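You operate a simulated robot arm through the tools that you are given. There is no shell and no other tool. Be economical: measure what you need, move in short steps, check, and stop when the job is done.

The job below is to be done with a simulated two-armed robot. You get a single attempt, and the scene is never put back.

## Task
Take the rag from the top of the ledger table and hang it over the wooden bar on the bulb rack.

It is judged by the outcome, as a careful person would: the job done as asked, and still so three seconds after it is handed in. It fails if anything else is knocked over, pushed out of place, dropped, spilled or broken.

## Robot
Two 6-joint arms with two-finger parallel grippers on one trunk, on a base that drives. Base frame: it is fixed to the floor where the robot stands at the start and does not move with it; the origin is under the middle of the robot, x ahead of it, y to its left, z up; the surface under the hand at the start is at about z = 720. Units: mm, degrees, N and s.
The left shoulder is at the start at [60, 187, 947], the right one opposite. With the tool pointing down near the work surface each hand reaches from about 280 to 640 mm from the robot's upright axis, wherever it stands, measured 20 degrees to its own side. Payload 1.57 kg a hand.
The TCP of each hand is the grasp point between the finger pads, 30 mm short of the fingertips. In the tool frame z runs along the fingers and y along their closing line. Largest opening 110 mm; finger width 24, thickness 12; the body of the gripper, 48 by 112 mm, starts 78 mm behind the TCP.
Orientation is that of the tool frame in the base frame, as [roll, pitch, yaw] about the fixed x, y, z axes, in that order (R = Rz(yaw) Ry(pitch) Rx(roll)). With the fingers straight down and closing along the base's y, the tool's x points along the base's -x, its y along +y and its z along -z.

## Interface
- The arms move only by the tool drive_tool. It takes "left_commands", "right_commands" or both (then of equal length, played together; a hand with none holds still); each is a list of rows, each a list of 6 numbers: the shift along the tool's x, y, z in mm, then the turn, a rotation vector about the tool's x, y, z in degrees. In form: [[tx, ty, tz, ax, ay, az], ...]. A call has 1 to 12 rows; each row is the pose to reach, as a shift and turn from the pose commanded when the call began, along the tool's axes at that moment. "left_fingers" and "right_fingers" are, for a hand that has rows, the closure, from 0 (fully open) to 1 (shut), set as the call begins (left out, the last holds). Each row takes 0.2 s and may step no farther than 50 mm and 8.6 degrees from the row before; otherwise, or with a gripper value out of range, the whole call is refused. A pose out of reach is approached as far as the arm can. The call stops where the force on the tool passes 40 N (or 10 N more than at its start, if that is more) or the arm is blocked; 0.2 s more then pass. Each finger travels about 153 mm/s and halts on what it meets, pressing with about 33 N; the grip force reading is that of the motor and also rises with nothing between the fingers. The clock runs only during rows and for 0.2 s after the last one: add rows that repeat a pose to give the fingers time. The reply holds the time, the measured pose of the TCP, the force on the tool along the base axes, the opening and the grip force, in the units named above and with some noise, with the torque about the TCP (base axes, N m) and any sound that the robot's microphone picked up, and new pictures: "show" is both (left out), scene, wrist or none (wrist: the cameras of the hands that moved).
- Cameras (640 x 400 px; columns grow to the right, rows downward): "scene" is now at [8.4, -7.6, 1474.9]; the picture's right is [-0.12, -0.99, 0.00], its down [-0.86, 0.10, -0.49] and it looks along [0.49, -0.06, -0.87] (base axes); focal length 282 px, centre (320, 200). "left" rides on the left gripper at [70, -16, -141] in its tool frame; the picture's right is [0.23, 0.97, 0.00], its down [-0.85, 0.20, -0.48] and it looks along [-0.47, 0.11, 0.88] (tool axes); focal length 222 px, centre (320, 200). "right" rides on the right gripper at [70, 16, -141] in its tool frame; the picture's right is [-0.23, 0.97, 0.00], its down [-0.86, -0.20, -0.48] and it looks along [-0.47, -0.11, 0.88] (tool axes); focal length 222 px, centre (320, 200).
- move_column(by): slides the trunk up (or, below 0, down) by that many mm; the arms and the scene camera ride with it, the base frame stays. It gives what a move gives, with no picture.
- base_move(legs): drives the robot by 1 to 6 legs, each [ahead, left, turn to the left] in mm, mm and degrees, along the robot's own axes; the way and the turn of a leg run together, so that a leg with both is an arc; at most 1500 mm and 180 degrees a leg. The arms and the cameras ride along, it lands a little off, and it stops where it bumps. It gives what a move gives, and a new picture of the scene camera.
- aim_head(pan, tilt): turns the head with the scene camera to pan (to the left, within 86 degrees either way) and tilt (down, from -29 to 69), counted from straight ahead of the robot. It gives what a move gives, and a new picture of the scene camera.
- pixel_to_xyz(camera, pixels): there is no depth. For up to 12 entries [column, row, z] of the newest picture of that camera ("zoom" is the newest enlarged one), the place [x, y] in the base frame at which the ray of that pixel passes the height z, good to about 2 mm. It takes no simulated time.
- zoom(camera, box): a new picture of the part [left, top, right, bottom] of that camera's present view, enlarged. It takes no simulated time.
- hand_in(): hands the job in; it is judged then, once.

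Keep the steps short. Do not move on a guess: measure, check each grasp and each placing, and mend mistakes. In all there are 80 turns and 260 pictures (those below and enlarged ones count). Leave the grippers open and the arms clear of the work at the hand-in unless told otherwise, and finish with a single line.

The tools are called after "Emit:" as a command line: name --argument value ..., lists and objects as JSON in quotes. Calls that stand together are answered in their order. drive_tool: Moves the arms, as the interface text tells. Its arguments: {"type":"object","properties":{"left_commands":{"type":"array","items":{"type":"array","items":{"type":"number"}}},"left_fingers":{"type":"number"},"right_commands":{"type":"array","items":{"type":"array","items":{"type":"number"}}},"right_fingers":{"type":"number"},"show":{"type":"string","enum":["both","scene","wrist","none"]}},"required":[]} The other tools are called the same way: move_column (by) slides the trunk up or down; base_move (legs) drives the base; aim_head (pan, tilt) turns the head that bears the scene camera; pixel_to_xyz (camera, pixels) gives the place at which the rays of pixels pass given heights; zoom (camera, box) takes an enlarged picture of a part of a camera's view; hand_in () hands the job in.

At the start:

```text
clock: 0.0
left_ee_pos: [453.9, 178.5, 882.3]
left_tool_rot: [180.0, 0.1, -179.9]
left_force: [0.2, -0.6, 0.2]
left_moment: [0.04, 0.0, 0.02]
left_opening: 110.0
left_grasp_force: 0.0
right_ee_pos: [432.4, -185.8, 857.3]
right_tool_rot: [180.0, 0.0, -180.0]
right_force: [0.4, 0.3, 0.2]
right_moment: [0.0, 0.03, -0.03]
right_opening: 110.0
right_grasp_force: 0.1
trunk travel left (down, up): [-575.0, 415.0]
robot x, y, heading: [-0.2, 0.2, -0.1]
head pan, tilt: [-6.8, 60.5]
```

scene: 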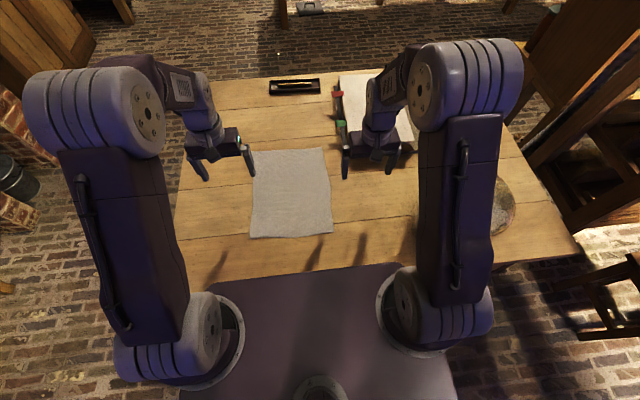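
right: 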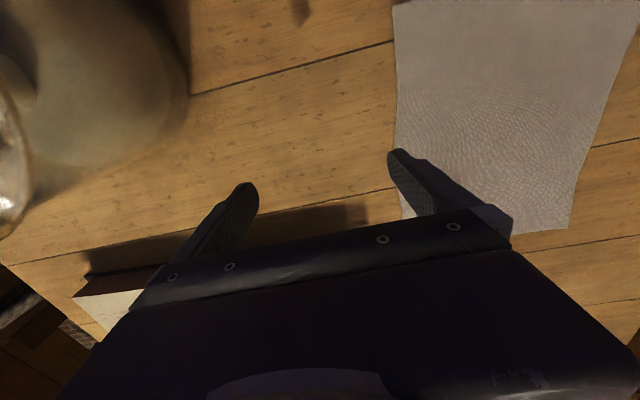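
left: 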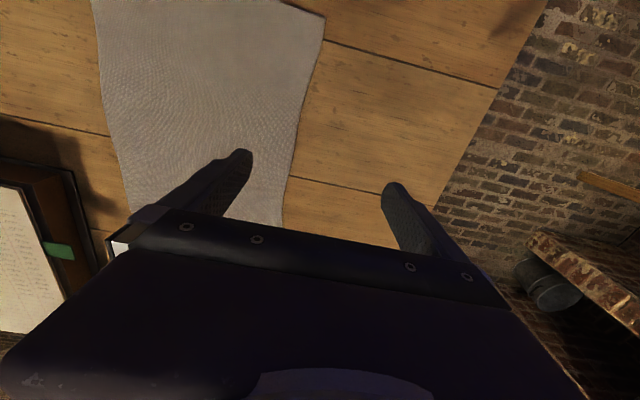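

I see the pale rag on the table around scene pixel (290,192). I'll measure its corners, then look around for the bulb rack.

Emit:
pixel_to_xyz --camera "scene" --pixels '[[255, 150, 722], [323, 148, 722], [332, 233, 722], [250, 237, 722], [270, 80, 722], [320, 92, 722], [175, 255, 722], [580, 255, 722]]'

Emit:
aim_head --pan 0 --tilt 15

Emit:
aim_head --pan 70 --tilt 25

Emit:
aim_head --pan -70 --tilt 25

```text
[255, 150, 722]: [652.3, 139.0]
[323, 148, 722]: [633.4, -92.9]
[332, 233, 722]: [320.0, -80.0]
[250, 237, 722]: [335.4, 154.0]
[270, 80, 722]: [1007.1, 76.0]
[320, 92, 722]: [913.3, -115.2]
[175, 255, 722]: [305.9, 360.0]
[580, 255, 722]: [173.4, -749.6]
```

```text
clock: 1.1
left_ee_pos: [455.2, 178.5, 881.7]
left_tool_rot: [180.0, 0.0, -179.9]
left_force: [0.3, -0.3, 0.2]
left_moment: [0.01, 0.01, 0.03]
left_opening: 110.1
left_grasp_force: 0.1
right_ee_pos: [432.9, -185.2, 858.4]
right_tool_rot: [-180.0, -0.1, -180.0]
right_force: [0.8, 0.8, 0.3]
right_moment: [-0.02, 0.02, 0.0]
right_opening: 110.0
right_grasp_force: 0.1
trunk travel left (down, up): [-575.0, 415.0]
robot x, y, heading: [1.7, 1.8, -0.1]
head pan, tilt: [0.0, 15.0]
```

scene: 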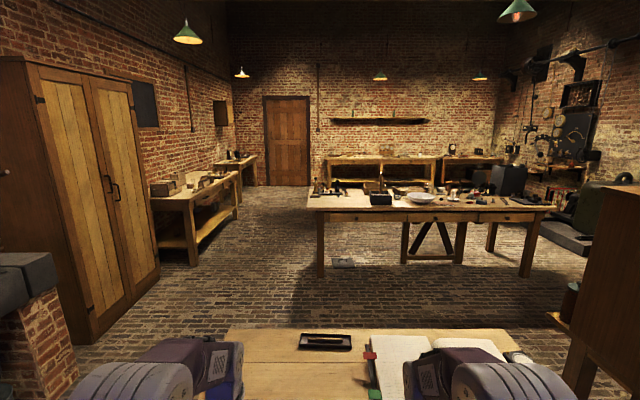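

```text
clock: 2.5
left_ee_pos: [455.0, 178.1, 882.2]
left_tool_rot: [179.9, 0.0, 180.0]
left_force: [0.4, 0.1, -0.5]
left_moment: [-0.01, 0.01, -0.03]
left_opening: 109.9
left_grasp_force: 0.0
right_ee_pos: [433.6, -186.7, 858.9]
right_tool_rot: [180.0, -0.1, -179.9]
right_force: [0.7, 0.4, -0.1]
right_moment: [0.03, 0.02, 0.0]
right_opening: 109.9
right_grasp_force: 0.1
trunk travel left (down, up): [-575.0, 415.0]
robot x, y, heading: [-3.7, 0.2, 0.0]
head pan, tilt: [70.0, 25.0]
```

scene: 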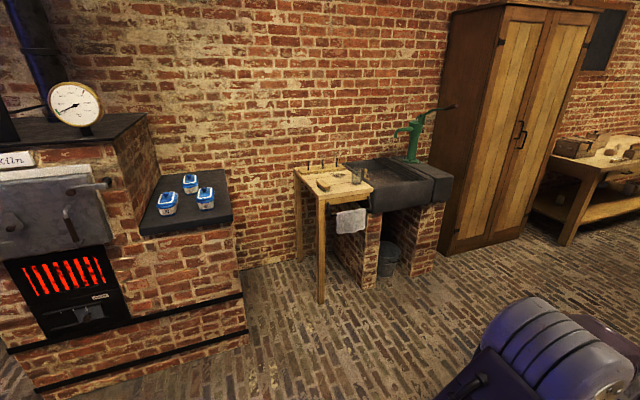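

```text
clock: 4.8
left_ee_pos: [455.4, 177.5, 882.2]
left_tool_rot: [-180.0, 0.0, 179.9]
left_force: [0.7, 0.0, 0.4]
left_moment: [-0.01, 0.02, 0.01]
left_opening: 110.0
left_grasp_force: 0.0
right_ee_pos: [433.4, -186.0, 858.5]
right_tool_rot: [-179.9, 0.0, 180.0]
right_force: [-0.2, -0.6, 0.3]
right_moment: [-0.02, 0.01, -0.01]
right_opening: 109.7
right_grasp_force: 0.0
trunk travel left (down, up): [-575.0, 415.0]
robot x, y, heading: [2.1, -0.8, -0.3]
head pan, tilt: [-70.0, 25.0]
```

scene: 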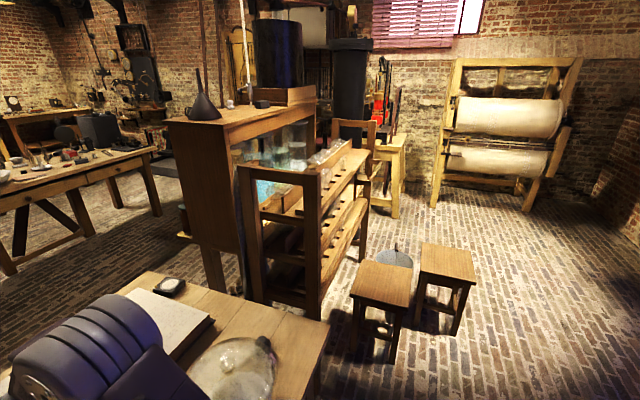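

At pan 70 a small stand by the sink already has a cloth on a rail. At pan -70 there is a shelved rack around (310,220). I'll zoom in on the rack.

Emit:
zoom --camera "scene" --box '[160, 100, 420, 330]'

Emit:
aim_head --pan -50 --tilt 45

Emit:
aim_head --pan -86 --tilt 40

```text
1.74 times, centred on (290, 215) of scene
```

zoom: 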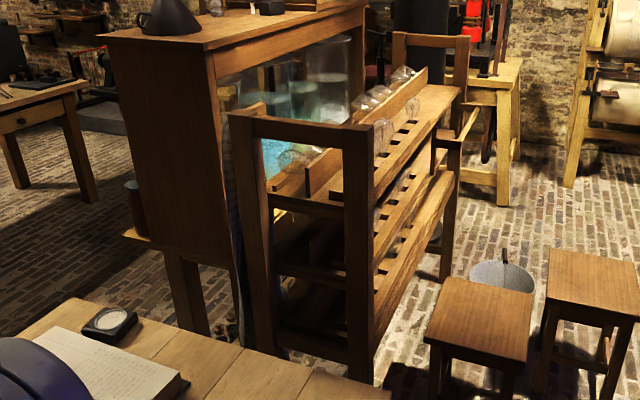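

```text
clock: 5.6
left_ee_pos: [454.6, 177.0, 882.3]
left_tool_rot: [-180.0, -0.1, 179.9]
left_force: [0.2, -0.4, 1.0]
left_moment: [-0.03, 0.01, 0.01]
left_opening: 109.9
left_grasp_force: 0.1
right_ee_pos: [432.6, -186.0, 858.8]
right_tool_rot: [180.0, 0.0, 180.0]
right_force: [-0.1, 1.0, 0.5]
right_moment: [-0.03, 0.03, 0.02]
right_opening: 110.0
right_grasp_force: 0.0
trunk travel left (down, up): [-575.0, 415.0]
robot x, y, heading: [2.1, -4.6, -0.1]
head pan, tilt: [-50.0, 45.0]
```

scene: 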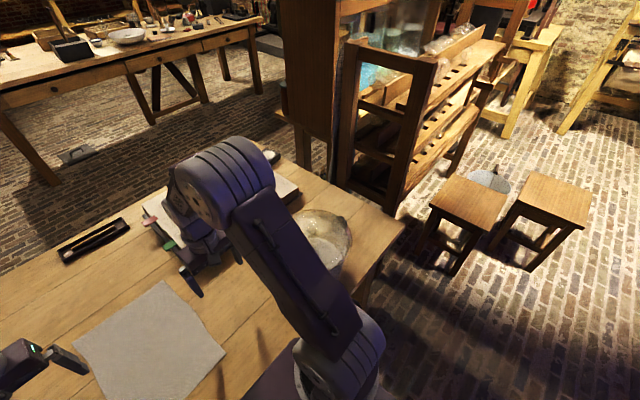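

```text
clock: 6.6
left_ee_pos: [453.0, 178.1, 882.0]
left_tool_rot: [-180.0, 0.0, -179.9]
left_force: [-0.3, 0.3, -0.4]
left_moment: [0.05, 0.02, 0.01]
left_opening: 110.0
left_grasp_force: 0.2
right_ee_pos: [433.2, -186.5, 858.9]
right_tool_rot: [179.9, 0.0, -179.9]
right_force: [-0.4, -0.4, 0.6]
right_moment: [0.01, -0.05, 0.01]
right_opening: 110.1
right_grasp_force: 0.1
trunk travel left (down, up): [-575.0, 415.0]
robot x, y, heading: [3.3, 4.2, 0.0]
head pan, tilt: [-85.9, 40.0]
```

scene: 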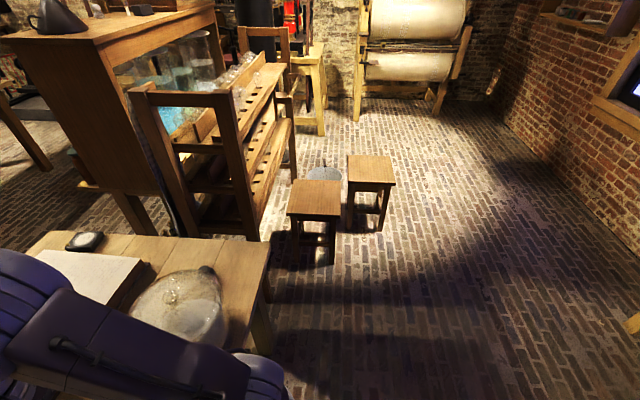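

The rack with glass bulbs is the bulb rack. I need to find its wooden bar, so I'll zoom there.

Emit:
zoom --camera "scene" --box '[120, 40, 320, 165]'

Emit:
zoom --camera "scene" --box '[220, 60, 320, 122]'

```text
3.20 times, centred on (220, 102) of scene
```

zoom: 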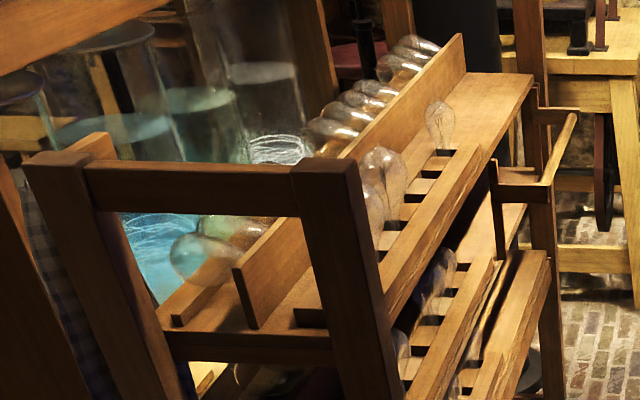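

```text
6.40 times, centred on (270, 91) of scene
```

zoom: 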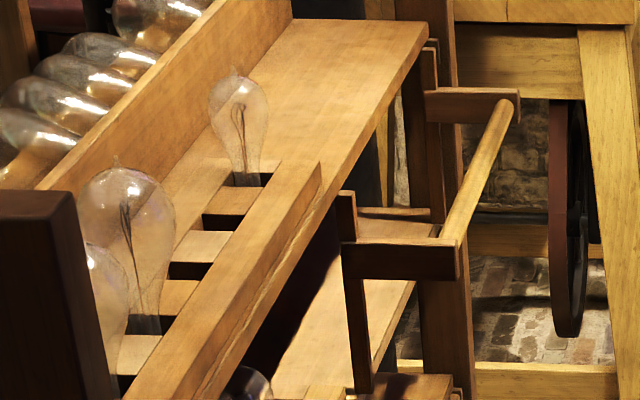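

The bar is a round wooden rod on two brackets on the rack's front right side. First the rag: I'll aim the head back at it and zoom on the near edge.

Emit:
aim_head --pan 0 --tilt 65

Emit:
zoom --camera "scene" --box '[220, 120, 420, 245]'

```text
clock: 8.2
left_ee_pos: [453.3, 178.2, 881.7]
left_tool_rot: [180.0, 0.1, 180.0]
left_force: [0.4, -0.1, -0.1]
left_moment: [0.02, 0.0, 0.0]
left_opening: 109.9
left_grasp_force: 0.2
right_ee_pos: [432.4, -186.1, 858.0]
right_tool_rot: [179.9, 0.1, 180.0]
right_force: [0.0, 0.0, 0.0]
right_moment: [-0.02, 0.0, 0.0]
right_opening: 109.8
right_grasp_force: 0.0
trunk travel left (down, up): [-575.0, 415.0]
robot x, y, heading: [-0.9, -1.2, 0.1]
head pan, tilt: [0.0, 65.0]
```

scene: 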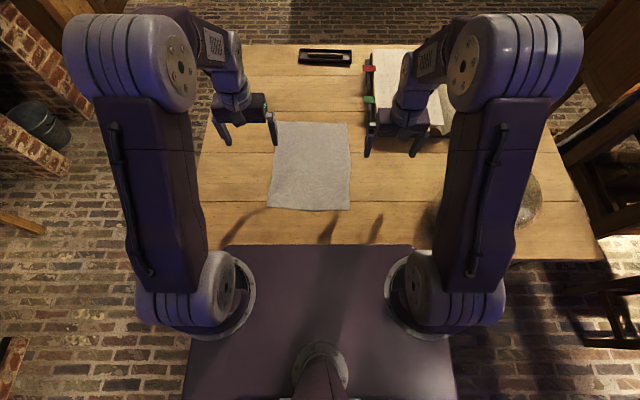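

```text
3.20 times, centred on (320, 182) of scene
```

zoom: 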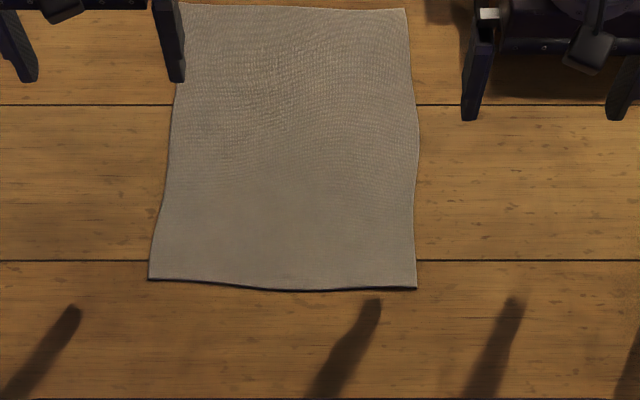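

Emit:
pixel_to_xyz --camera "zoom" --pixels '[[150, 280, 722], [285, 291, 722], [416, 289, 722], [180, 8, 722], [405, 10, 722]]'

```text
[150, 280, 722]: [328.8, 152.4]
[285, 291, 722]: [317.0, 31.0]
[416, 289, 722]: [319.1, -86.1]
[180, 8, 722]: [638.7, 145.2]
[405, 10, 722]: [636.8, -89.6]
```

The rag is about 235 wide (y) by 315 long (x), with its near edge at x≈320–329. I'll bring both hands above that edge, half open, at about z=775.

Emit:
drive_tool --left_commands '[[22, -14, 21, 0, 0, 0], [44, -28, 42, 0, 0, 0], [66, -42, 63, 0, 0, 0], [88, -56, 85, 0, 0, 0], [108, -68, 107, 0, 0, 0], [108, -68, 107, 0, 0, 0]]' --right_commands '[[19, 28, 17, 0, 0, 0], [38, 56, 33, 0, 0, 0], [57, 85, 50, 0, 0, 0], [76, 113, 66, 0, 0, 0], [94, 141, 83, 0, 0, 0], [94, 141, 83, 0, 0, 0]]' --left_fingers 0.45 --right_fingers 0.45

```text
clock: 9.6
left_ee_pos: [343.4, 107.8, 775.9]
left_tool_rot: [-179.9, 0.0, -180.0]
left_force: [-0.2, -0.7, 0.3]
left_moment: [-0.03, -0.01, 0.0]
left_opening: 60.2
left_grasp_force: 0.1
right_ee_pos: [339.4, -43.4, 776.6]
right_tool_rot: [-180.0, 0.0, -179.9]
right_force: [-1.0, -0.1, 1.0]
right_moment: [0.02, -0.03, -0.02]
right_opening: 60.6
right_grasp_force: 0.1
trunk travel left (down, up): [-575.0, 415.0]
robot x, y, heading: [1.0, -1.9, -0.2]
head pan, tilt: [0.0, 65.0]
```

scene: 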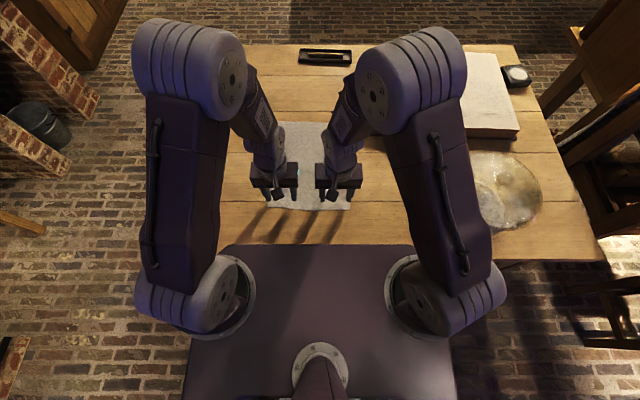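
right: 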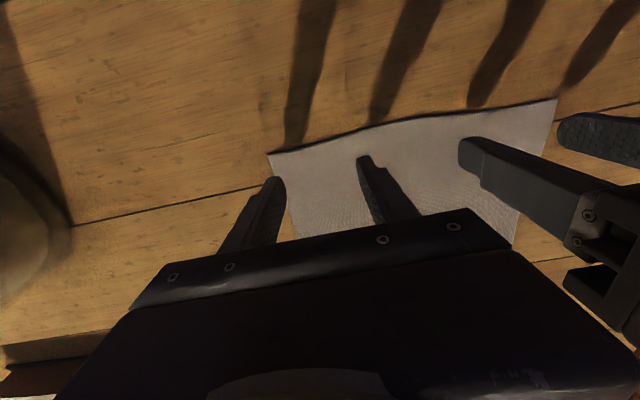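
left: 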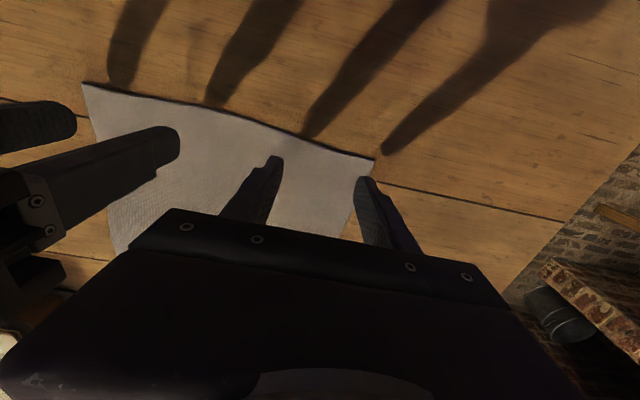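

Both finger pairs are over the cloth just inside the near edge. I'll lower slowly until the tips touch.

Emit:
drive_tool --left_commands '[[0, 0, 8, 0, 0, 0], [0, 0, 15, 0, 0, 0], [0, 0, 20, 0, 0, 0], [0, 0, 23, 0, 0, 0], [0, 0, 25, 0, 0, 0]]' --right_commands '[[0, 0, 8, 0, 0, 0], [0, 0, 15, 0, 0, 0], [0, 0, 20, 0, 0, 0], [0, 0, 23, 0, 0, 0], [0, 0, 25, 0, 0, 0]]' --show "none"

```text
clock: 10.8
left_ee_pos: [346.1, 108.4, 751.8]
left_tool_rot: [180.0, 0.1, 179.9]
left_force: [1.3, 0.0, 2.0]
left_moment: [0.08, -0.04, -0.01]
left_opening: 60.7
left_grasp_force: 0.3
right_ee_pos: [338.2, -44.1, 751.4]
right_tool_rot: [179.9, 0.2, -180.0]
right_force: [0.6, -2.5, 22.7]
right_moment: [-0.68, 0.08, 0.04]
right_opening: 61.0
right_grasp_force: 0.5
trunk travel left (down, up): [-575.0, 415.0]
robot x, y, heading: [-2.1, 0.6, -0.1]
head pan, tilt: [0.0, 65.0]
```

The right hand is in contact at 23 N and the left is just touching. I'll press the left slightly more, ease the right a little, and close both.

Emit:
drive_tool --left_commands '[[0, 0, 1.2, 0, 0, 0]]' --right_commands '[[0, 0, -0.5, 0, 0, 0]]' --show "none"

Emit:
drive_tool --left_commands '[[0, 0, 0, 0, 0, 0], [0, 0, 0, 0, 0, 0], [0, 0, 0, 0, 0, 0], [0, 0, 0, 0, 0, 0]]' --right_commands '[[0, 0, 0, 0, 0, 0], [0, 0, 0, 0, 0, 0], [0, 0, 0, 0, 0, 0], [0, 0, 0, 0, 0, 0]]' --left_fingers 1 --right_fingers 1

```text
clock: 11.2
left_ee_pos: [345.9, 109.1, 751.3]
left_tool_rot: [-180.0, 0.1, -179.9]
left_force: [-1.3, 2.0, 21.2]
left_moment: [0.6, 0.12, -0.01]
left_opening: 60.7
left_grasp_force: 0.5
right_ee_pos: [337.8, -44.8, 751.9]
right_tool_rot: [-180.0, 0.1, 180.0]
right_force: [1.7, 0.5, 8.1]
right_moment: [-0.18, -0.02, 0.01]
right_opening: 60.4
right_grasp_force: 0.1
trunk travel left (down, up): [-575.0, 415.0]
robot x, y, heading: [-1.1, 4.0, 0.0]
head pan, tilt: [0.0, 65.0]
```

```text
clock: 12.2
left_ee_pos: [345.7, 108.3, 752.1]
left_tool_rot: [180.0, 0.3, 179.9]
left_force: [0.0, -20.1, 32.4]
left_moment: [-0.58, 0.11, 0.07]
left_opening: 8.0
left_grasp_force: 27.1
right_ee_pos: [336.7, -44.9, 752.1]
right_tool_rot: [-179.9, 0.2, -180.0]
right_force: [0.1, 18.7, 1.9]
right_moment: [0.59, 0.01, 0.02]
right_opening: 5.0
right_grasp_force: 24.8
trunk travel left (down, up): [-575.0, 415.0]
robot x, y, heading: [4.4, 0.4, 0.0]
head pan, tilt: [0.0, 65.0]
```

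scene: 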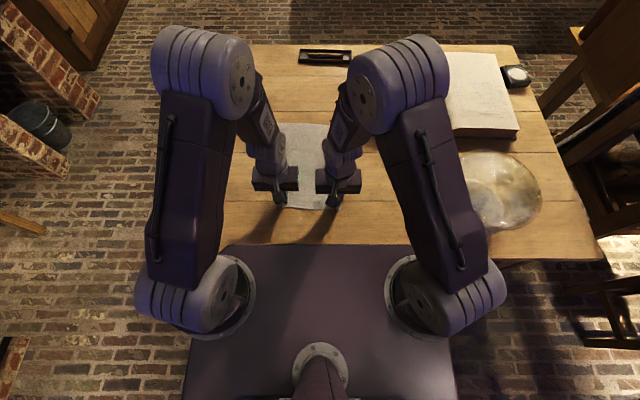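
right: 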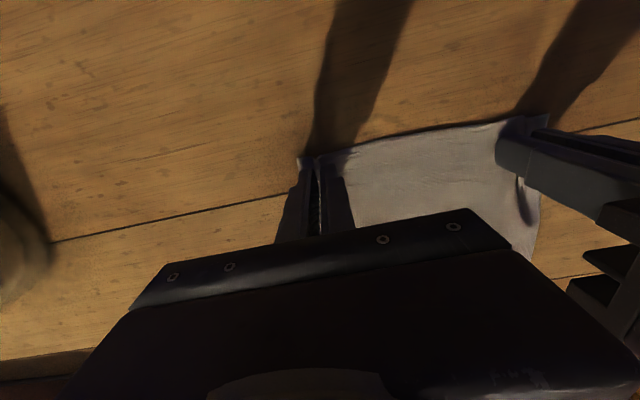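
left: 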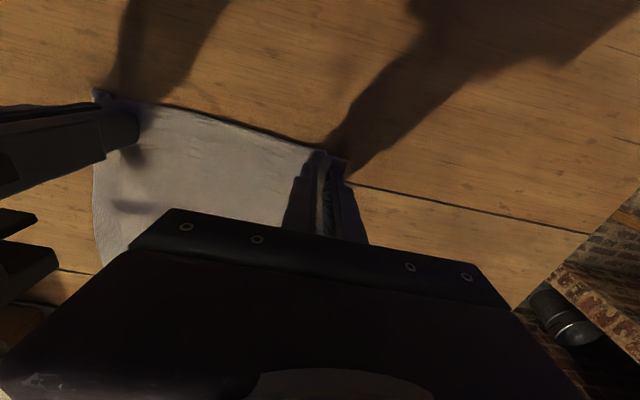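

Openings of 8 and 5 mm mean both hands hold a fold. I'll lift 60 mm gently and check.

Emit:
drive_tool --left_commands '[[0, 0, -10, 0, 0, 0], [0, 0, -25, 0, 0, 0], [0, 0, -45, 0, 0, 0], [0, 0, -60, 0, 0, 0]]' --right_commands '[[0, 0, -10, 0, 0, 0], [0, 0, -25, 0, 0, 0], [0, 0, -45, 0, 0, 0], [0, 0, -60, 0, 0, 0]]'

```text
clock: 13.2
left_ee_pos: [345.8, 110.8, 811.7]
left_tool_rot: [180.0, 0.1, -180.0]
left_force: [1.3, -27.8, -0.4]
left_moment: [-0.84, -0.04, 0.36]
left_opening: 4.6
left_grasp_force: 25.2
right_ee_pos: [340.6, -45.8, 810.9]
right_tool_rot: [-180.0, 0.0, -179.9]
right_force: [-0.6, 26.3, -0.5]
right_moment: [0.86, 0.04, -0.06]
right_opening: 6.3
right_grasp_force: 25.4
trunk travel left (down, up): [-575.0, 415.0]
robot x, y, heading: [0.2, -0.9, 0.1]
head pan, tilt: [0.0, 65.0]
```

scene: 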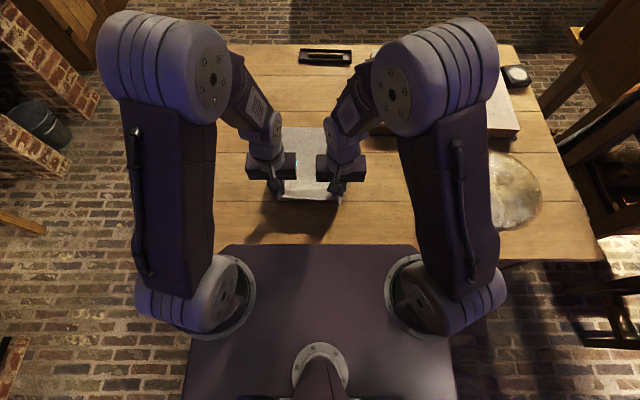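
right: 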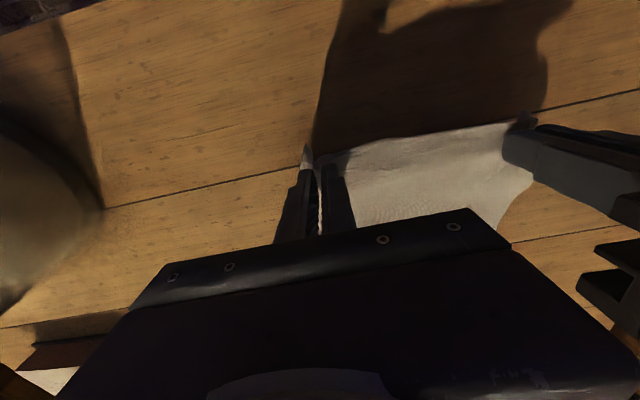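
left: 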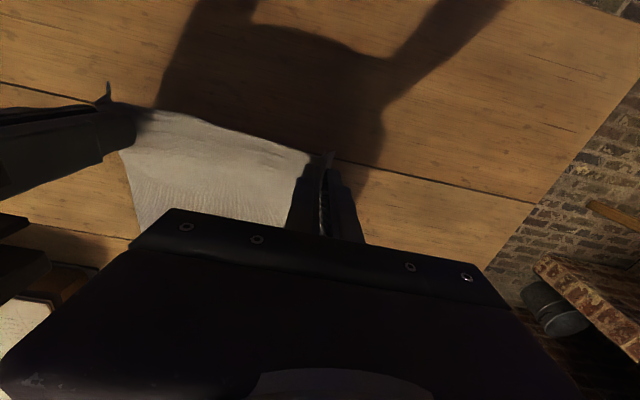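

Both corners are held and the edge is taut between the hands (27 N). I'll slacken by bringing the hands together 6 mm each, then raise the trunk.

Emit:
drive_tool --left_commands '[[0, -6, 0, 0, 0, 0], [0, -6, 0, 0, 0, 0]]' --right_commands '[[0, 6, 0, 0, 0, 0], [0, 6, 0, 0, 0, 0]]' --show "none"

Emit:
move_column --by 360

Emit:
aim_head --pan 0 --tilt 60

```text
clock: 13.8
left_ee_pos: [346.4, 104.2, 810.0]
left_tool_rot: [-179.9, 0.0, -180.0]
left_force: [0.7, -7.3, -0.4]
left_moment: [-0.23, -0.01, 0.1]
left_opening: 3.1
left_grasp_force: 23.6
right_ee_pos: [339.8, -42.1, 811.0]
right_tool_rot: [-179.9, -0.1, 179.9]
right_force: [-0.2, 7.7, 0.7]
right_moment: [0.23, 0.01, 0.03]
right_opening: 2.4
right_grasp_force: 23.6
trunk travel left (down, up): [-575.0, 415.0]
robot x, y, heading: [-1.7, -2.8, -0.1]
head pan, tilt: [0.0, 65.0]
```

```text
clock: 17.3
left_ee_pos: [346.4, 104.2, 1169.5]
left_tool_rot: [180.0, 0.0, 180.0]
left_force: [0.2, -6.8, -0.3]
left_moment: [-0.15, 0.03, 0.08]
left_opening: 3.1
left_grasp_force: 24.4
right_ee_pos: [339.6, -41.5, 1172.1]
right_tool_rot: [179.9, 0.0, -179.9]
right_force: [0.2, 5.2, -0.7]
right_moment: [0.18, 0.0, -0.01]
right_opening: 2.4
right_grasp_force: 23.4
trunk travel left (down, up): [-935.0, 55.0]
robot x, y, heading: [1.3, -0.6, -0.1]
head pan, tilt: [0.0, 65.0]
```

```text
clock: 18.0
left_ee_pos: [346.2, 104.6, 1170.1]
left_tool_rot: [-179.9, 0.0, -180.0]
left_force: [0.1, -6.4, 0.1]
left_moment: [-0.15, 0.03, 0.03]
left_opening: 2.8
left_grasp_force: 24.3
right_ee_pos: [339.2, -41.1, 1172.4]
right_tool_rot: [180.0, 0.1, -179.9]
right_force: [0.6, 6.7, 0.3]
right_moment: [0.18, -0.01, 0.02]
right_opening: 2.4
right_grasp_force: 23.8
trunk travel left (down, up): [-935.0, 55.0]
robot x, y, heading: [-2.8, -0.2, -0.3]
head pan, tilt: [0.0, 60.0]
```

scene: 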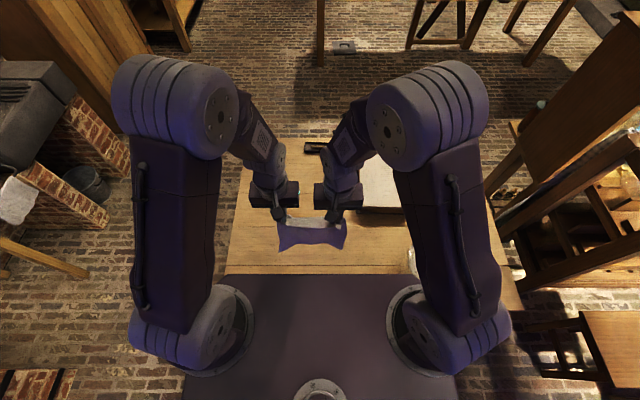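

The cloth hangs free from both hands. Now I'll survey the rack and the floor on the right from this height.

Emit:
aim_head --pan -75 --tilt 35

Emit:
zoom --camera "scene" --box '[230, 60, 430, 185]'

```text
clock: 19.4
left_ee_pos: [345.5, 104.4, 1171.3]
left_tool_rot: [-180.0, 0.1, 180.0]
left_force: [-0.5, -6.6, 0.1]
left_moment: [-0.17, 0.03, 0.09]
left_opening: 3.0
left_grasp_force: 25.3
right_ee_pos: [339.6, -41.3, 1171.1]
right_tool_rot: [180.0, -0.1, 180.0]
right_force: [0.0, 5.4, 0.4]
right_moment: [0.22, 0.01, -0.01]
right_opening: 2.3
right_grasp_force: 23.7
trunk travel left (down, up): [-935.0, 55.0]
robot x, y, heading: [1.3, -0.0, 0.1]
head pan, tilt: [-75.0, 35.0]
```

scene: 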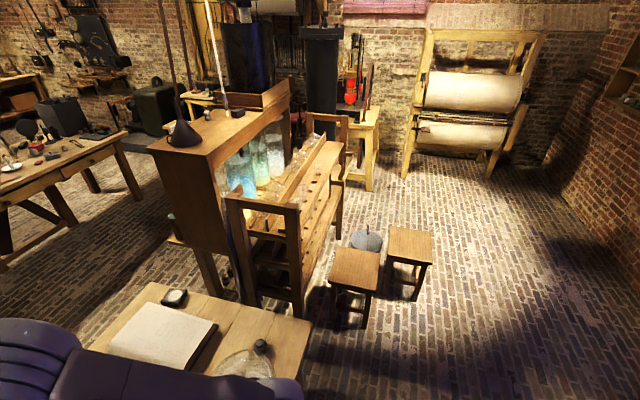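

```text
3.20 times, centred on (330, 122) of scene
```

zoom: 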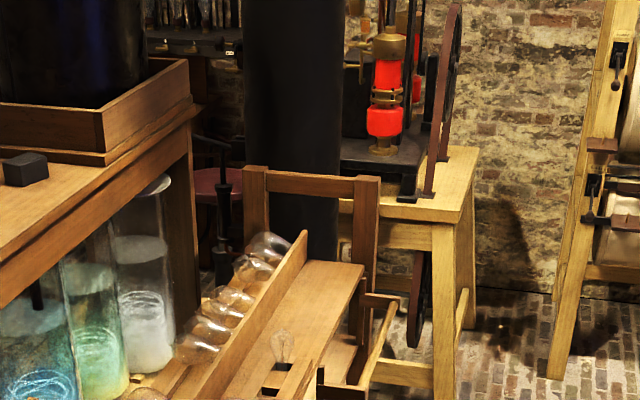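

Emit:
pixel_to_xyz --camera "scene" --pixels '[[297, 317, 0], [338, 238, 0], [333, 328, 0], [365, 328, 0], [372, 310, 0], [413, 301, 0], [366, 250, 0], [344, 180, 850], [353.4, 154, 850], [344, 180, 750], [353.4, 154, 750], [297, 207, 1100]]'

Emit:
pixel_to_xyz --camera "scene" --pixels '[[297, 207, 1000], [297, 207, 1200], [312, 320, 720], [302, 375, 720], [404, 170, 0], [488, 177, 0], [372, 190, 0], [355, 268, 450], [408, 245, 450], [344, 145, 1000], [344, 145, 1100], [300, 400, 0]]'

Emit:
zoom --camera "scene" --box '[220, 180, 460, 330]'

```text
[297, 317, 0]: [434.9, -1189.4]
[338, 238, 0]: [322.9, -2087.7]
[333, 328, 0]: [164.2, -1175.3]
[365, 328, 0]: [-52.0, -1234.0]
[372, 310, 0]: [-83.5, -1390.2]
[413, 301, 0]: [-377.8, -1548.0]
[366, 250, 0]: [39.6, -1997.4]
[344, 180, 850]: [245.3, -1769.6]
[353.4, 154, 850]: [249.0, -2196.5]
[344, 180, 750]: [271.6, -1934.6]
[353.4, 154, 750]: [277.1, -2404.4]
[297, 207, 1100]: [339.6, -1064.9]
```

```text
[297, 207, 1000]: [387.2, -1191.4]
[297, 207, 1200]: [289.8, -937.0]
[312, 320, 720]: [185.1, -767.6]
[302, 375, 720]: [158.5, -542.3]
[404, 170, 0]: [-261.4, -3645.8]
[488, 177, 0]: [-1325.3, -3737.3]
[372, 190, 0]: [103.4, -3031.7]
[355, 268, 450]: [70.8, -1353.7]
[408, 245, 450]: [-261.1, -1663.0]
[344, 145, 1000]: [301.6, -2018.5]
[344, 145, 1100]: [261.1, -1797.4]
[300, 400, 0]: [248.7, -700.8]
```

```text
2.67 times, centred on (340, 255) of scene
```

zoom: 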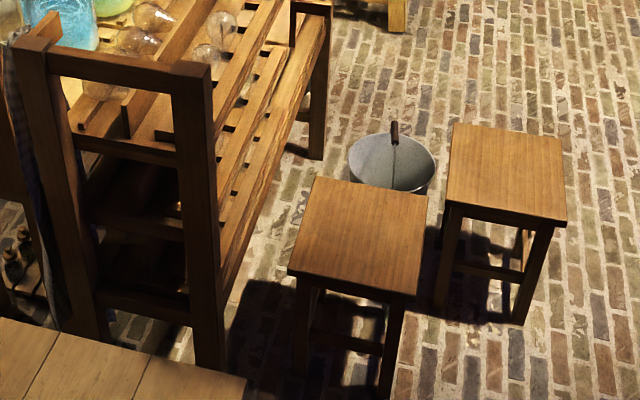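

The rack's front face is near x≈350–400, running along y from about -1190 to -2090, with the bar near y≈-1900. Stools and a bucket stand in front of it. I'll back away from the table 350 mm before surveying further.

Emit:
base_move --legs '[[-350, 0, 0]]'

Emit:
aim_head --pan -86 --tilt 30

Emit:
aim_head --pan 0 --tilt 69

```text
clock: 21.7
left_ee_pos: [-2.8, 102.9, 1169.6]
left_tool_rot: [-180.0, -0.1, 179.7]
left_force: [0.6, -6.2, -0.8]
left_moment: [-0.17, 0.03, 0.03]
left_opening: 3.3
left_grasp_force: 24.3
right_ee_pos: [-10.4, -42.3, 1170.8]
right_tool_rot: [-179.9, -0.1, 179.8]
right_force: [0.8, 6.3, -0.2]
right_moment: [0.19, 0.0, 0.01]
right_opening: 2.3
right_grasp_force: 23.6
trunk travel left (down, up): [-935.0, 55.0]
robot x, y, heading: [-350.9, 1.8, -0.7]
head pan, tilt: [-75.0, 35.0]
```

scene: 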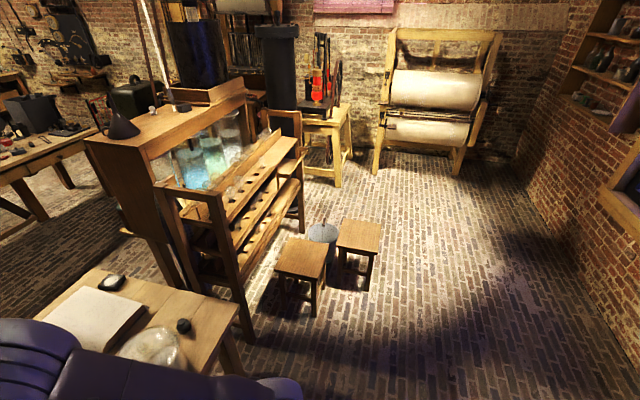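

```text
clock: 22.5
left_ee_pos: [-4.7, 103.2, 1170.6]
left_tool_rot: [180.0, 0.0, 179.6]
left_force: [0.1, -4.8, 0.0]
left_moment: [-0.17, 0.0, 0.08]
left_opening: 3.3
left_grasp_force: 24.1
right_ee_pos: [-12.7, -42.5, 1171.5]
right_tool_rot: [180.0, 0.1, 179.7]
right_force: [-0.6, 5.4, -0.5]
right_moment: [0.19, 0.04, -0.02]
right_opening: 2.5
right_grasp_force: 24.2
trunk travel left (down, up): [-935.0, 55.0]
robot x, y, heading: [-350.5, 0.7, -0.2]
head pan, tilt: [-85.9, 30.0]
```

scene: 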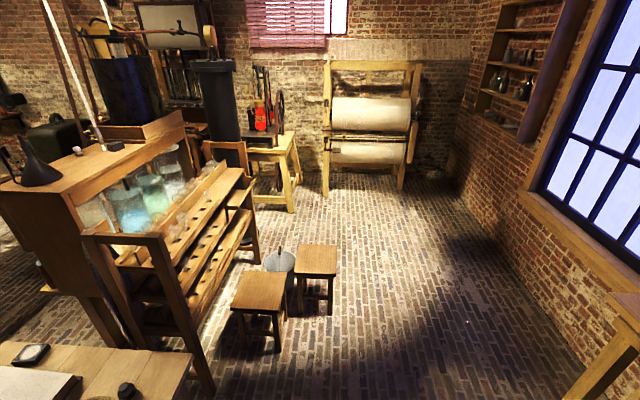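

```text
clock: 24.1
left_ee_pos: [-5.3, 104.4, 1170.8]
left_tool_rot: [-180.0, 0.0, 179.7]
left_force: [0.3, -5.2, 0.0]
left_moment: [-0.18, -0.01, 0.1]
left_opening: 3.0
left_grasp_force: 24.7
right_ee_pos: [-12.3, -43.7, 1171.0]
right_tool_rot: [179.9, 0.1, 179.7]
right_force: [-0.2, 6.6, -0.6]
right_moment: [0.2, 0.0, 0.01]
right_opening: 2.5
right_grasp_force: 24.0
trunk travel left (down, up): [-935.0, 55.0]
robot x, y, heading: [-351.2, 0.3, -0.1]
head pan, tilt: [0.0, 68.8]
```

scene: 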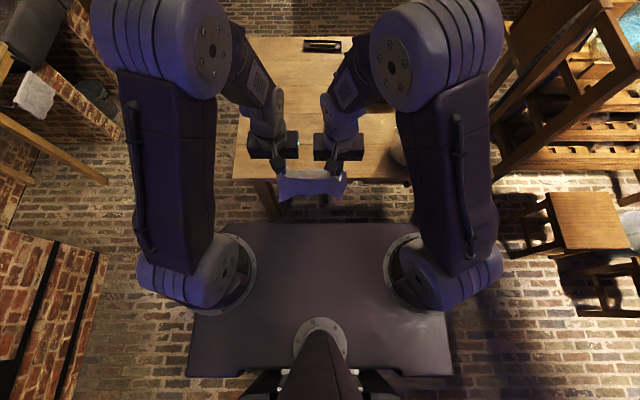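

I need better positions for the bucket, stools and bar. I'll drive right along the clear strip, keeping x about -650, then look at the rack from the front. First, the clear floor is visible at pan -86, and stool 2 is around (317,262).

Emit:
aim_head --pan -70 --tilt 35

Emit:
zoom --camera "scene" --box '[150, 120, 470, 320]'

```text
clock: 25.5
left_ee_pos: [-5.7, 103.3, 1170.9]
left_tool_rot: [-180.0, 0.0, 179.7]
left_force: [-0.1, -6.0, -0.1]
left_moment: [-0.17, -0.01, 0.06]
left_opening: 2.9
left_grasp_force: 24.7
right_ee_pos: [-12.8, -41.8, 1171.2]
right_tool_rot: [180.0, 0.0, 179.7]
right_force: [0.2, 5.3, 0.3]
right_moment: [0.2, 0.02, -0.02]
right_opening: 2.5
right_grasp_force: 24.4
trunk travel left (down, up): [-935.0, 55.0]
robot x, y, heading: [-354.1, 2.3, -0.3]
head pan, tilt: [-70.0, 35.0]
```

scene: 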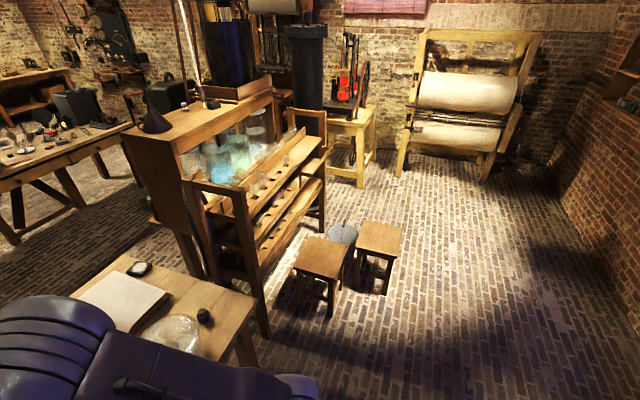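

```text
2.00 times, centred on (310, 220) of scene
```

zoom: 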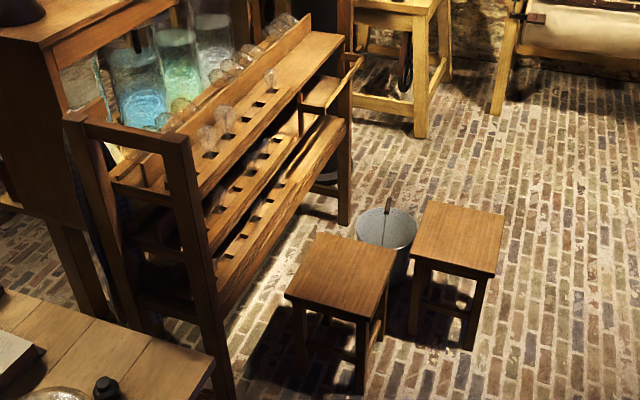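

Emit:
pixel_to_xyz --camera "zoom" --pixels '[[225, 395, 0], [343, 222, 0], [360, 393, 0], [381, 340, 0], [413, 333, 0], [470, 350, 0], [400, 286, 0], [386, 228, 260], [346, 88, 850], [362, 60, 850], [346, 88, 950], [362, 60, 950]]'

Emit:
pixel_to_xyz --camera "zoom" --pixels '[[316, 234, 450], [396, 262, 450], [362, 322, 450], [286, 297, 450], [428, 202, 450], [505, 220, 450], [495, 276, 450], [411, 258, 450], [346, 88, 900], [362, 60, 900], [180, 140, 1000], [450, 98, 0]]'

```text
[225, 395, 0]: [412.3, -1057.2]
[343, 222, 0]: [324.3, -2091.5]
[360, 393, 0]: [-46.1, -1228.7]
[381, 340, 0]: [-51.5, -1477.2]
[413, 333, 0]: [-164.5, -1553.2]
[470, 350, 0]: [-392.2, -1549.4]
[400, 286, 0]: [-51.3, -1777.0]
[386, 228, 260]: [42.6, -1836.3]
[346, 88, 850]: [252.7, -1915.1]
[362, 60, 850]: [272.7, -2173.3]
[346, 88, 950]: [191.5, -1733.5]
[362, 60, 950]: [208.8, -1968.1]
```

```text
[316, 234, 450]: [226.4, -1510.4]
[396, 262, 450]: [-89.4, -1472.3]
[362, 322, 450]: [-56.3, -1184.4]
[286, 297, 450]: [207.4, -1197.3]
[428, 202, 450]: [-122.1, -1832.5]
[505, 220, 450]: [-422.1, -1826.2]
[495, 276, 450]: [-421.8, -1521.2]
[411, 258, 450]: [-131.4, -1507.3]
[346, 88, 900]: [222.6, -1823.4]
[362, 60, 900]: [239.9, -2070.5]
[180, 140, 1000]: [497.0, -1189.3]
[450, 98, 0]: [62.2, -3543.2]
```

The bar estimate from two views is centre ≈ (230, -1950), z≈900, about 250 long. The bucket is at (40,-1840), stool 2 at x -422..-122, y -1515..-1830. I'll check where the window wall stands before driving.

Emit:
aim_head --pan -86 --tilt 50

Emit:
pixel_to_xyz --camera "scene" --pixels '[[560, 150, 0], [600, 200, 0], [630, 150, 0], [630, 350, 0], [500, 100, 0]]'

```text
clock: 26.3
left_ee_pos: [-5.4, 103.8, 1170.3]
left_tool_rot: [180.0, 0.0, 179.7]
left_force: [-0.8, -6.4, -0.4]
left_moment: [-0.14, 0.02, 0.04]
left_opening: 3.2
left_grasp_force: 24.1
right_ee_pos: [-12.8, -41.5, 1173.0]
right_tool_rot: [-179.9, 0.0, 179.6]
right_force: [0.5, 5.8, 1.1]
right_moment: [0.19, -0.01, 0.02]
right_opening: 2.2
right_grasp_force: 24.0
trunk travel left (down, up): [-935.0, 55.0]
robot x, y, heading: [-354.2, 4.8, -0.2]
head pan, tilt: [-85.9, 50.0]
```

scene: 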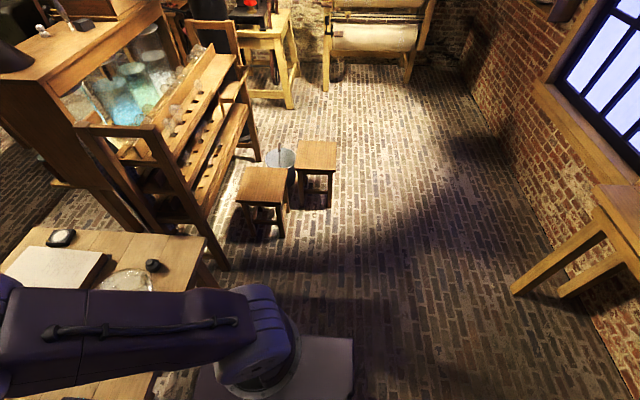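

```text
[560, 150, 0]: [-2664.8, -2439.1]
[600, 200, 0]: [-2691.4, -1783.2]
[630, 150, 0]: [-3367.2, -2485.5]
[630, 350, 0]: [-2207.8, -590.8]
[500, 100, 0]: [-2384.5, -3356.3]
```

The floor strip at x≈-850 is clear (wall beyond -2300, bench leg near -1700). I'll drive diagonally back-right, then right, and look.

Emit:
base_move --legs '[[-520, -900, 0], [0, -1400, 0], [0, 0, 40]]'

Emit:
aim_head --pan 0 --tilt 30

```text
clock: 40.0
left_ee_pos: [-654.0, -1998.2, 1170.6]
left_tool_rot: [179.9, 0.0, -141.2]
left_force: [3.0, -4.1, -0.5]
left_moment: [-0.14, -0.13, 0.06]
left_opening: 3.3
left_grasp_force: 24.3
right_ee_pos: [-566.9, -2115.8, 1171.8]
right_tool_rot: [-180.0, 0.0, -141.2]
right_force: [-3.8, 4.8, 0.0]
right_moment: [0.1, 0.13, -0.04]
right_opening: 2.3
right_grasp_force: 24.1
trunk travel left (down, up): [-935.0, 55.0]
robot x, y, heading: [-857.2, -2297.9, 38.9]
head pan, tilt: [-85.9, 50.0]
```

scene: 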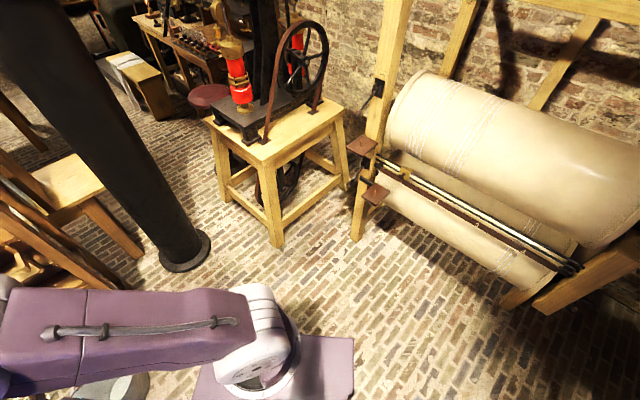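

```text
clock: 41.6
left_ee_pos: [-654.7, -1997.9, 1170.1]
left_tool_rot: [179.9, 0.0, -141.2]
left_force: [3.3, -4.3, -0.4]
left_moment: [-0.13, -0.09, -0.03]
left_opening: 2.8
left_grasp_force: 24.4
right_ee_pos: [-567.4, -2115.1, 1170.9]
right_tool_rot: [-180.0, 0.0, -141.3]
right_force: [-3.3, 4.5, -0.6]
right_moment: [0.15, 0.14, -0.04]
right_opening: 2.5
right_grasp_force: 24.3
trunk travel left (down, up): [-935.0, 55.0]
robot x, y, heading: [-857.3, -2296.7, 38.8]
head pan, tilt: [0.0, 30.0]
```

scene: 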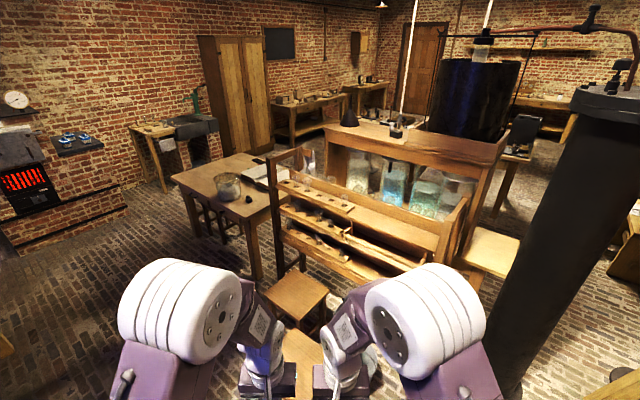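

A black pillar stands on the right and must be avoided. I'll look at pan -30 to see the bar, bucket and pillar.

Emit:
aim_head --pan -28 --tilt 40

Emit:
zoom --camera "scene" --box '[160, 60, 480, 260]'

```text
clock: 42.6
left_ee_pos: [-654.7, -1998.4, 1171.2]
left_tool_rot: [-180.0, 0.1, -141.2]
left_force: [3.2, -4.9, -0.1]
left_moment: [-0.13, -0.11, 0.03]
left_opening: 3.0
left_grasp_force: 23.8
right_ee_pos: [-568.3, -2114.9, 1171.5]
right_tool_rot: [-179.9, 0.0, -141.2]
right_force: [-4.0, 5.3, 0.8]
right_moment: [0.13, 0.13, -0.05]
right_opening: 2.3
right_grasp_force: 23.7
trunk travel left (down, up): [-935.0, 55.0]
robot x, y, heading: [-861.6, -2295.2, 38.9]
head pan, tilt: [-28.0, 40.0]
```

scene: 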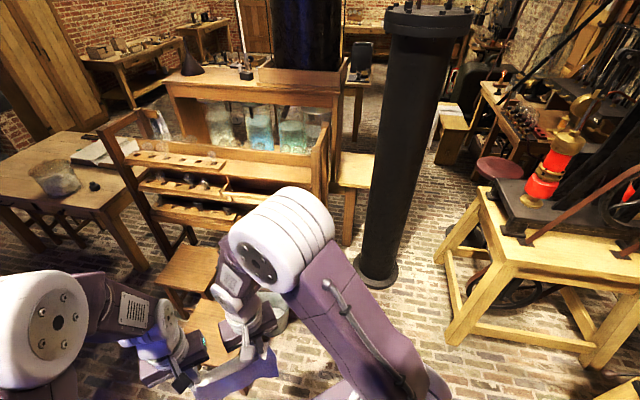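

```text
2.00 times, centred on (320, 160) of scene
```

zoom: 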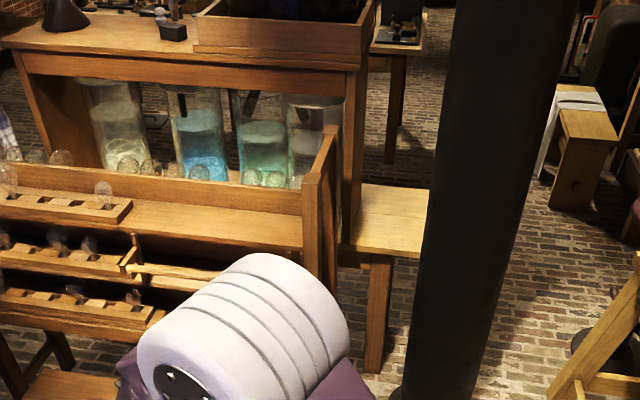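

Emit:
pixel_to_xyz --camera "scene" --pixels '[[353, 268, 0], [398, 275, 0], [376, 288, 0], [274, 300, 260], [347, 243, 0]]'

Emit:
pixel_to_xyz --camera "zoom" --pixels '[[128, 268, 850], [128, 268, 900], [128, 268, 800], [332, 130, 1000], [312, 180, 1000]]'

Emit:
zoom --camera "scene" --box '[100, 240, 360, 400]'

```text
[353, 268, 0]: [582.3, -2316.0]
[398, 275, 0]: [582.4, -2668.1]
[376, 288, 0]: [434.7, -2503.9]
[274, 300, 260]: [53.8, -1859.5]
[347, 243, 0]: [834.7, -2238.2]
```

```text
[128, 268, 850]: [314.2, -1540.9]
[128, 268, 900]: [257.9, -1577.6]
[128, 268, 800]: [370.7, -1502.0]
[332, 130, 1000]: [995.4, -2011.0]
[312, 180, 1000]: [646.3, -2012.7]
```

```text
2.46 times, centred on (230, 320) of scene
```

zoom: 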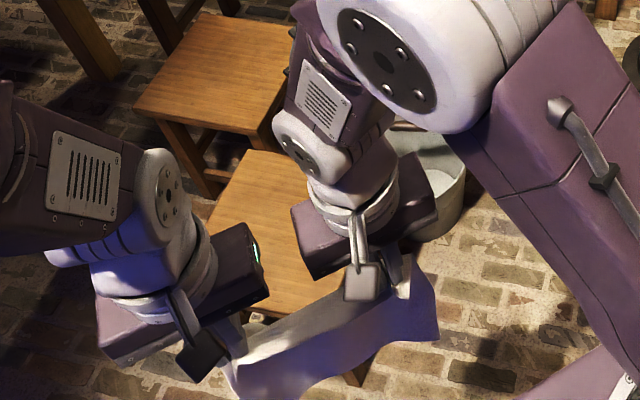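

The right arm blocks the bar. I'll turn the robot 13° to the right so the bar appears between the arms.

Emit:
base_move --legs '[[0, 0, -13]]'

Emit:
aim_head --pan 0 --tilt 35

Emit:
zoom --camera "scene" --box '[220, 100, 420, 225]'

```text
clock: 43.8
left_ee_pos: [-592.8, -2052.5, 1169.6]
left_tool_rot: [-179.9, 0.0, -154.2]
left_force: [2.6, -4.6, 0.5]
left_moment: [-0.19, -0.09, 0.01]
left_opening: 3.1
left_grasp_force: 24.3
right_ee_pos: [-536.3, -2185.3, 1171.6]
right_tool_rot: [179.9, 0.0, -154.2]
right_force: [-3.6, 4.8, -0.3]
right_moment: [0.18, 0.07, -0.01]
right_opening: 2.3
right_grasp_force: 23.7
trunk travel left (down, up): [-935.0, 55.0]
robot x, y, heading: [-858.8, -2292.3, 25.8]
head pan, tilt: [-28.0, 40.0]
```

scene: 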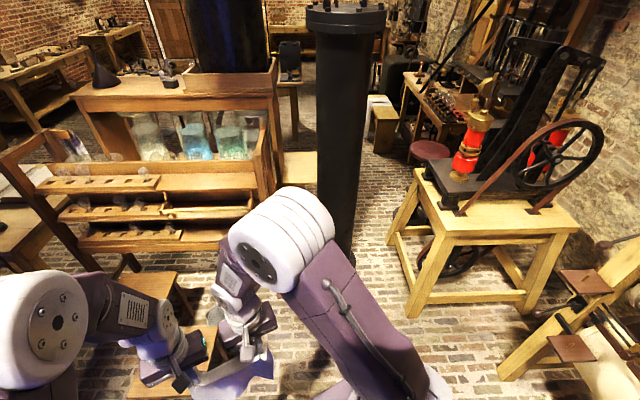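

```text
clock: 44.7
left_ee_pos: [-591.9, -2050.7, 1170.8]
left_tool_rot: [179.9, 0.1, -154.2]
left_force: [2.6, -4.9, 0.4]
left_moment: [-0.17, -0.1, 0.07]
left_opening: 3.3
left_grasp_force: 24.5
right_ee_pos: [-535.8, -2185.9, 1171.8]
right_tool_rot: [179.9, -0.1, -154.2]
right_force: [-2.3, 5.4, 0.4]
right_moment: [0.14, 0.09, -0.02]
right_opening: 2.4
right_grasp_force: 24.8
trunk travel left (down, up): [-935.0, 55.0]
robot x, y, heading: [-860.5, -2295.7, 26.0]
head pan, tilt: [0.0, 35.0]
```

scene: 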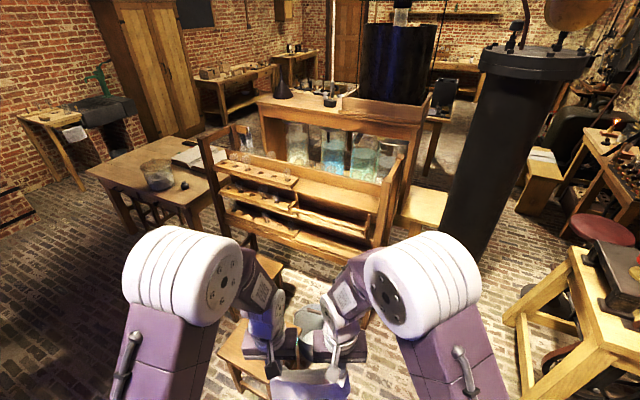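

```text
3.20 times, centred on (320, 162) of scene
```

zoom: 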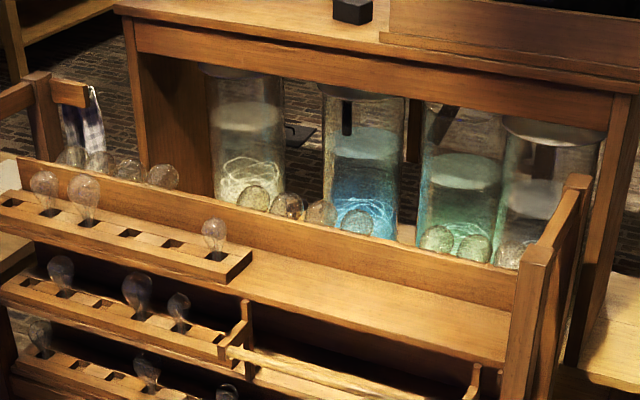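

Emit:
zoom --camera "scene" --box '[270, 180, 398, 260]'

Emit:
pixel_to_xyz --camera "zoom" --pixels '[[100, 100, 850]]'

```text
5.00 times, centred on (334, 220) of scene
```

zoom: 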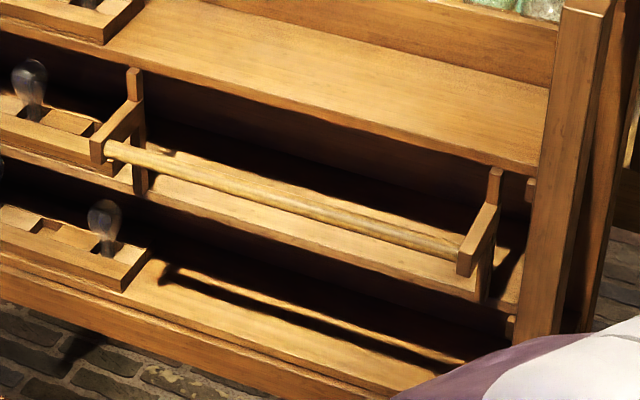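

```text
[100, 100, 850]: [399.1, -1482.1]
```

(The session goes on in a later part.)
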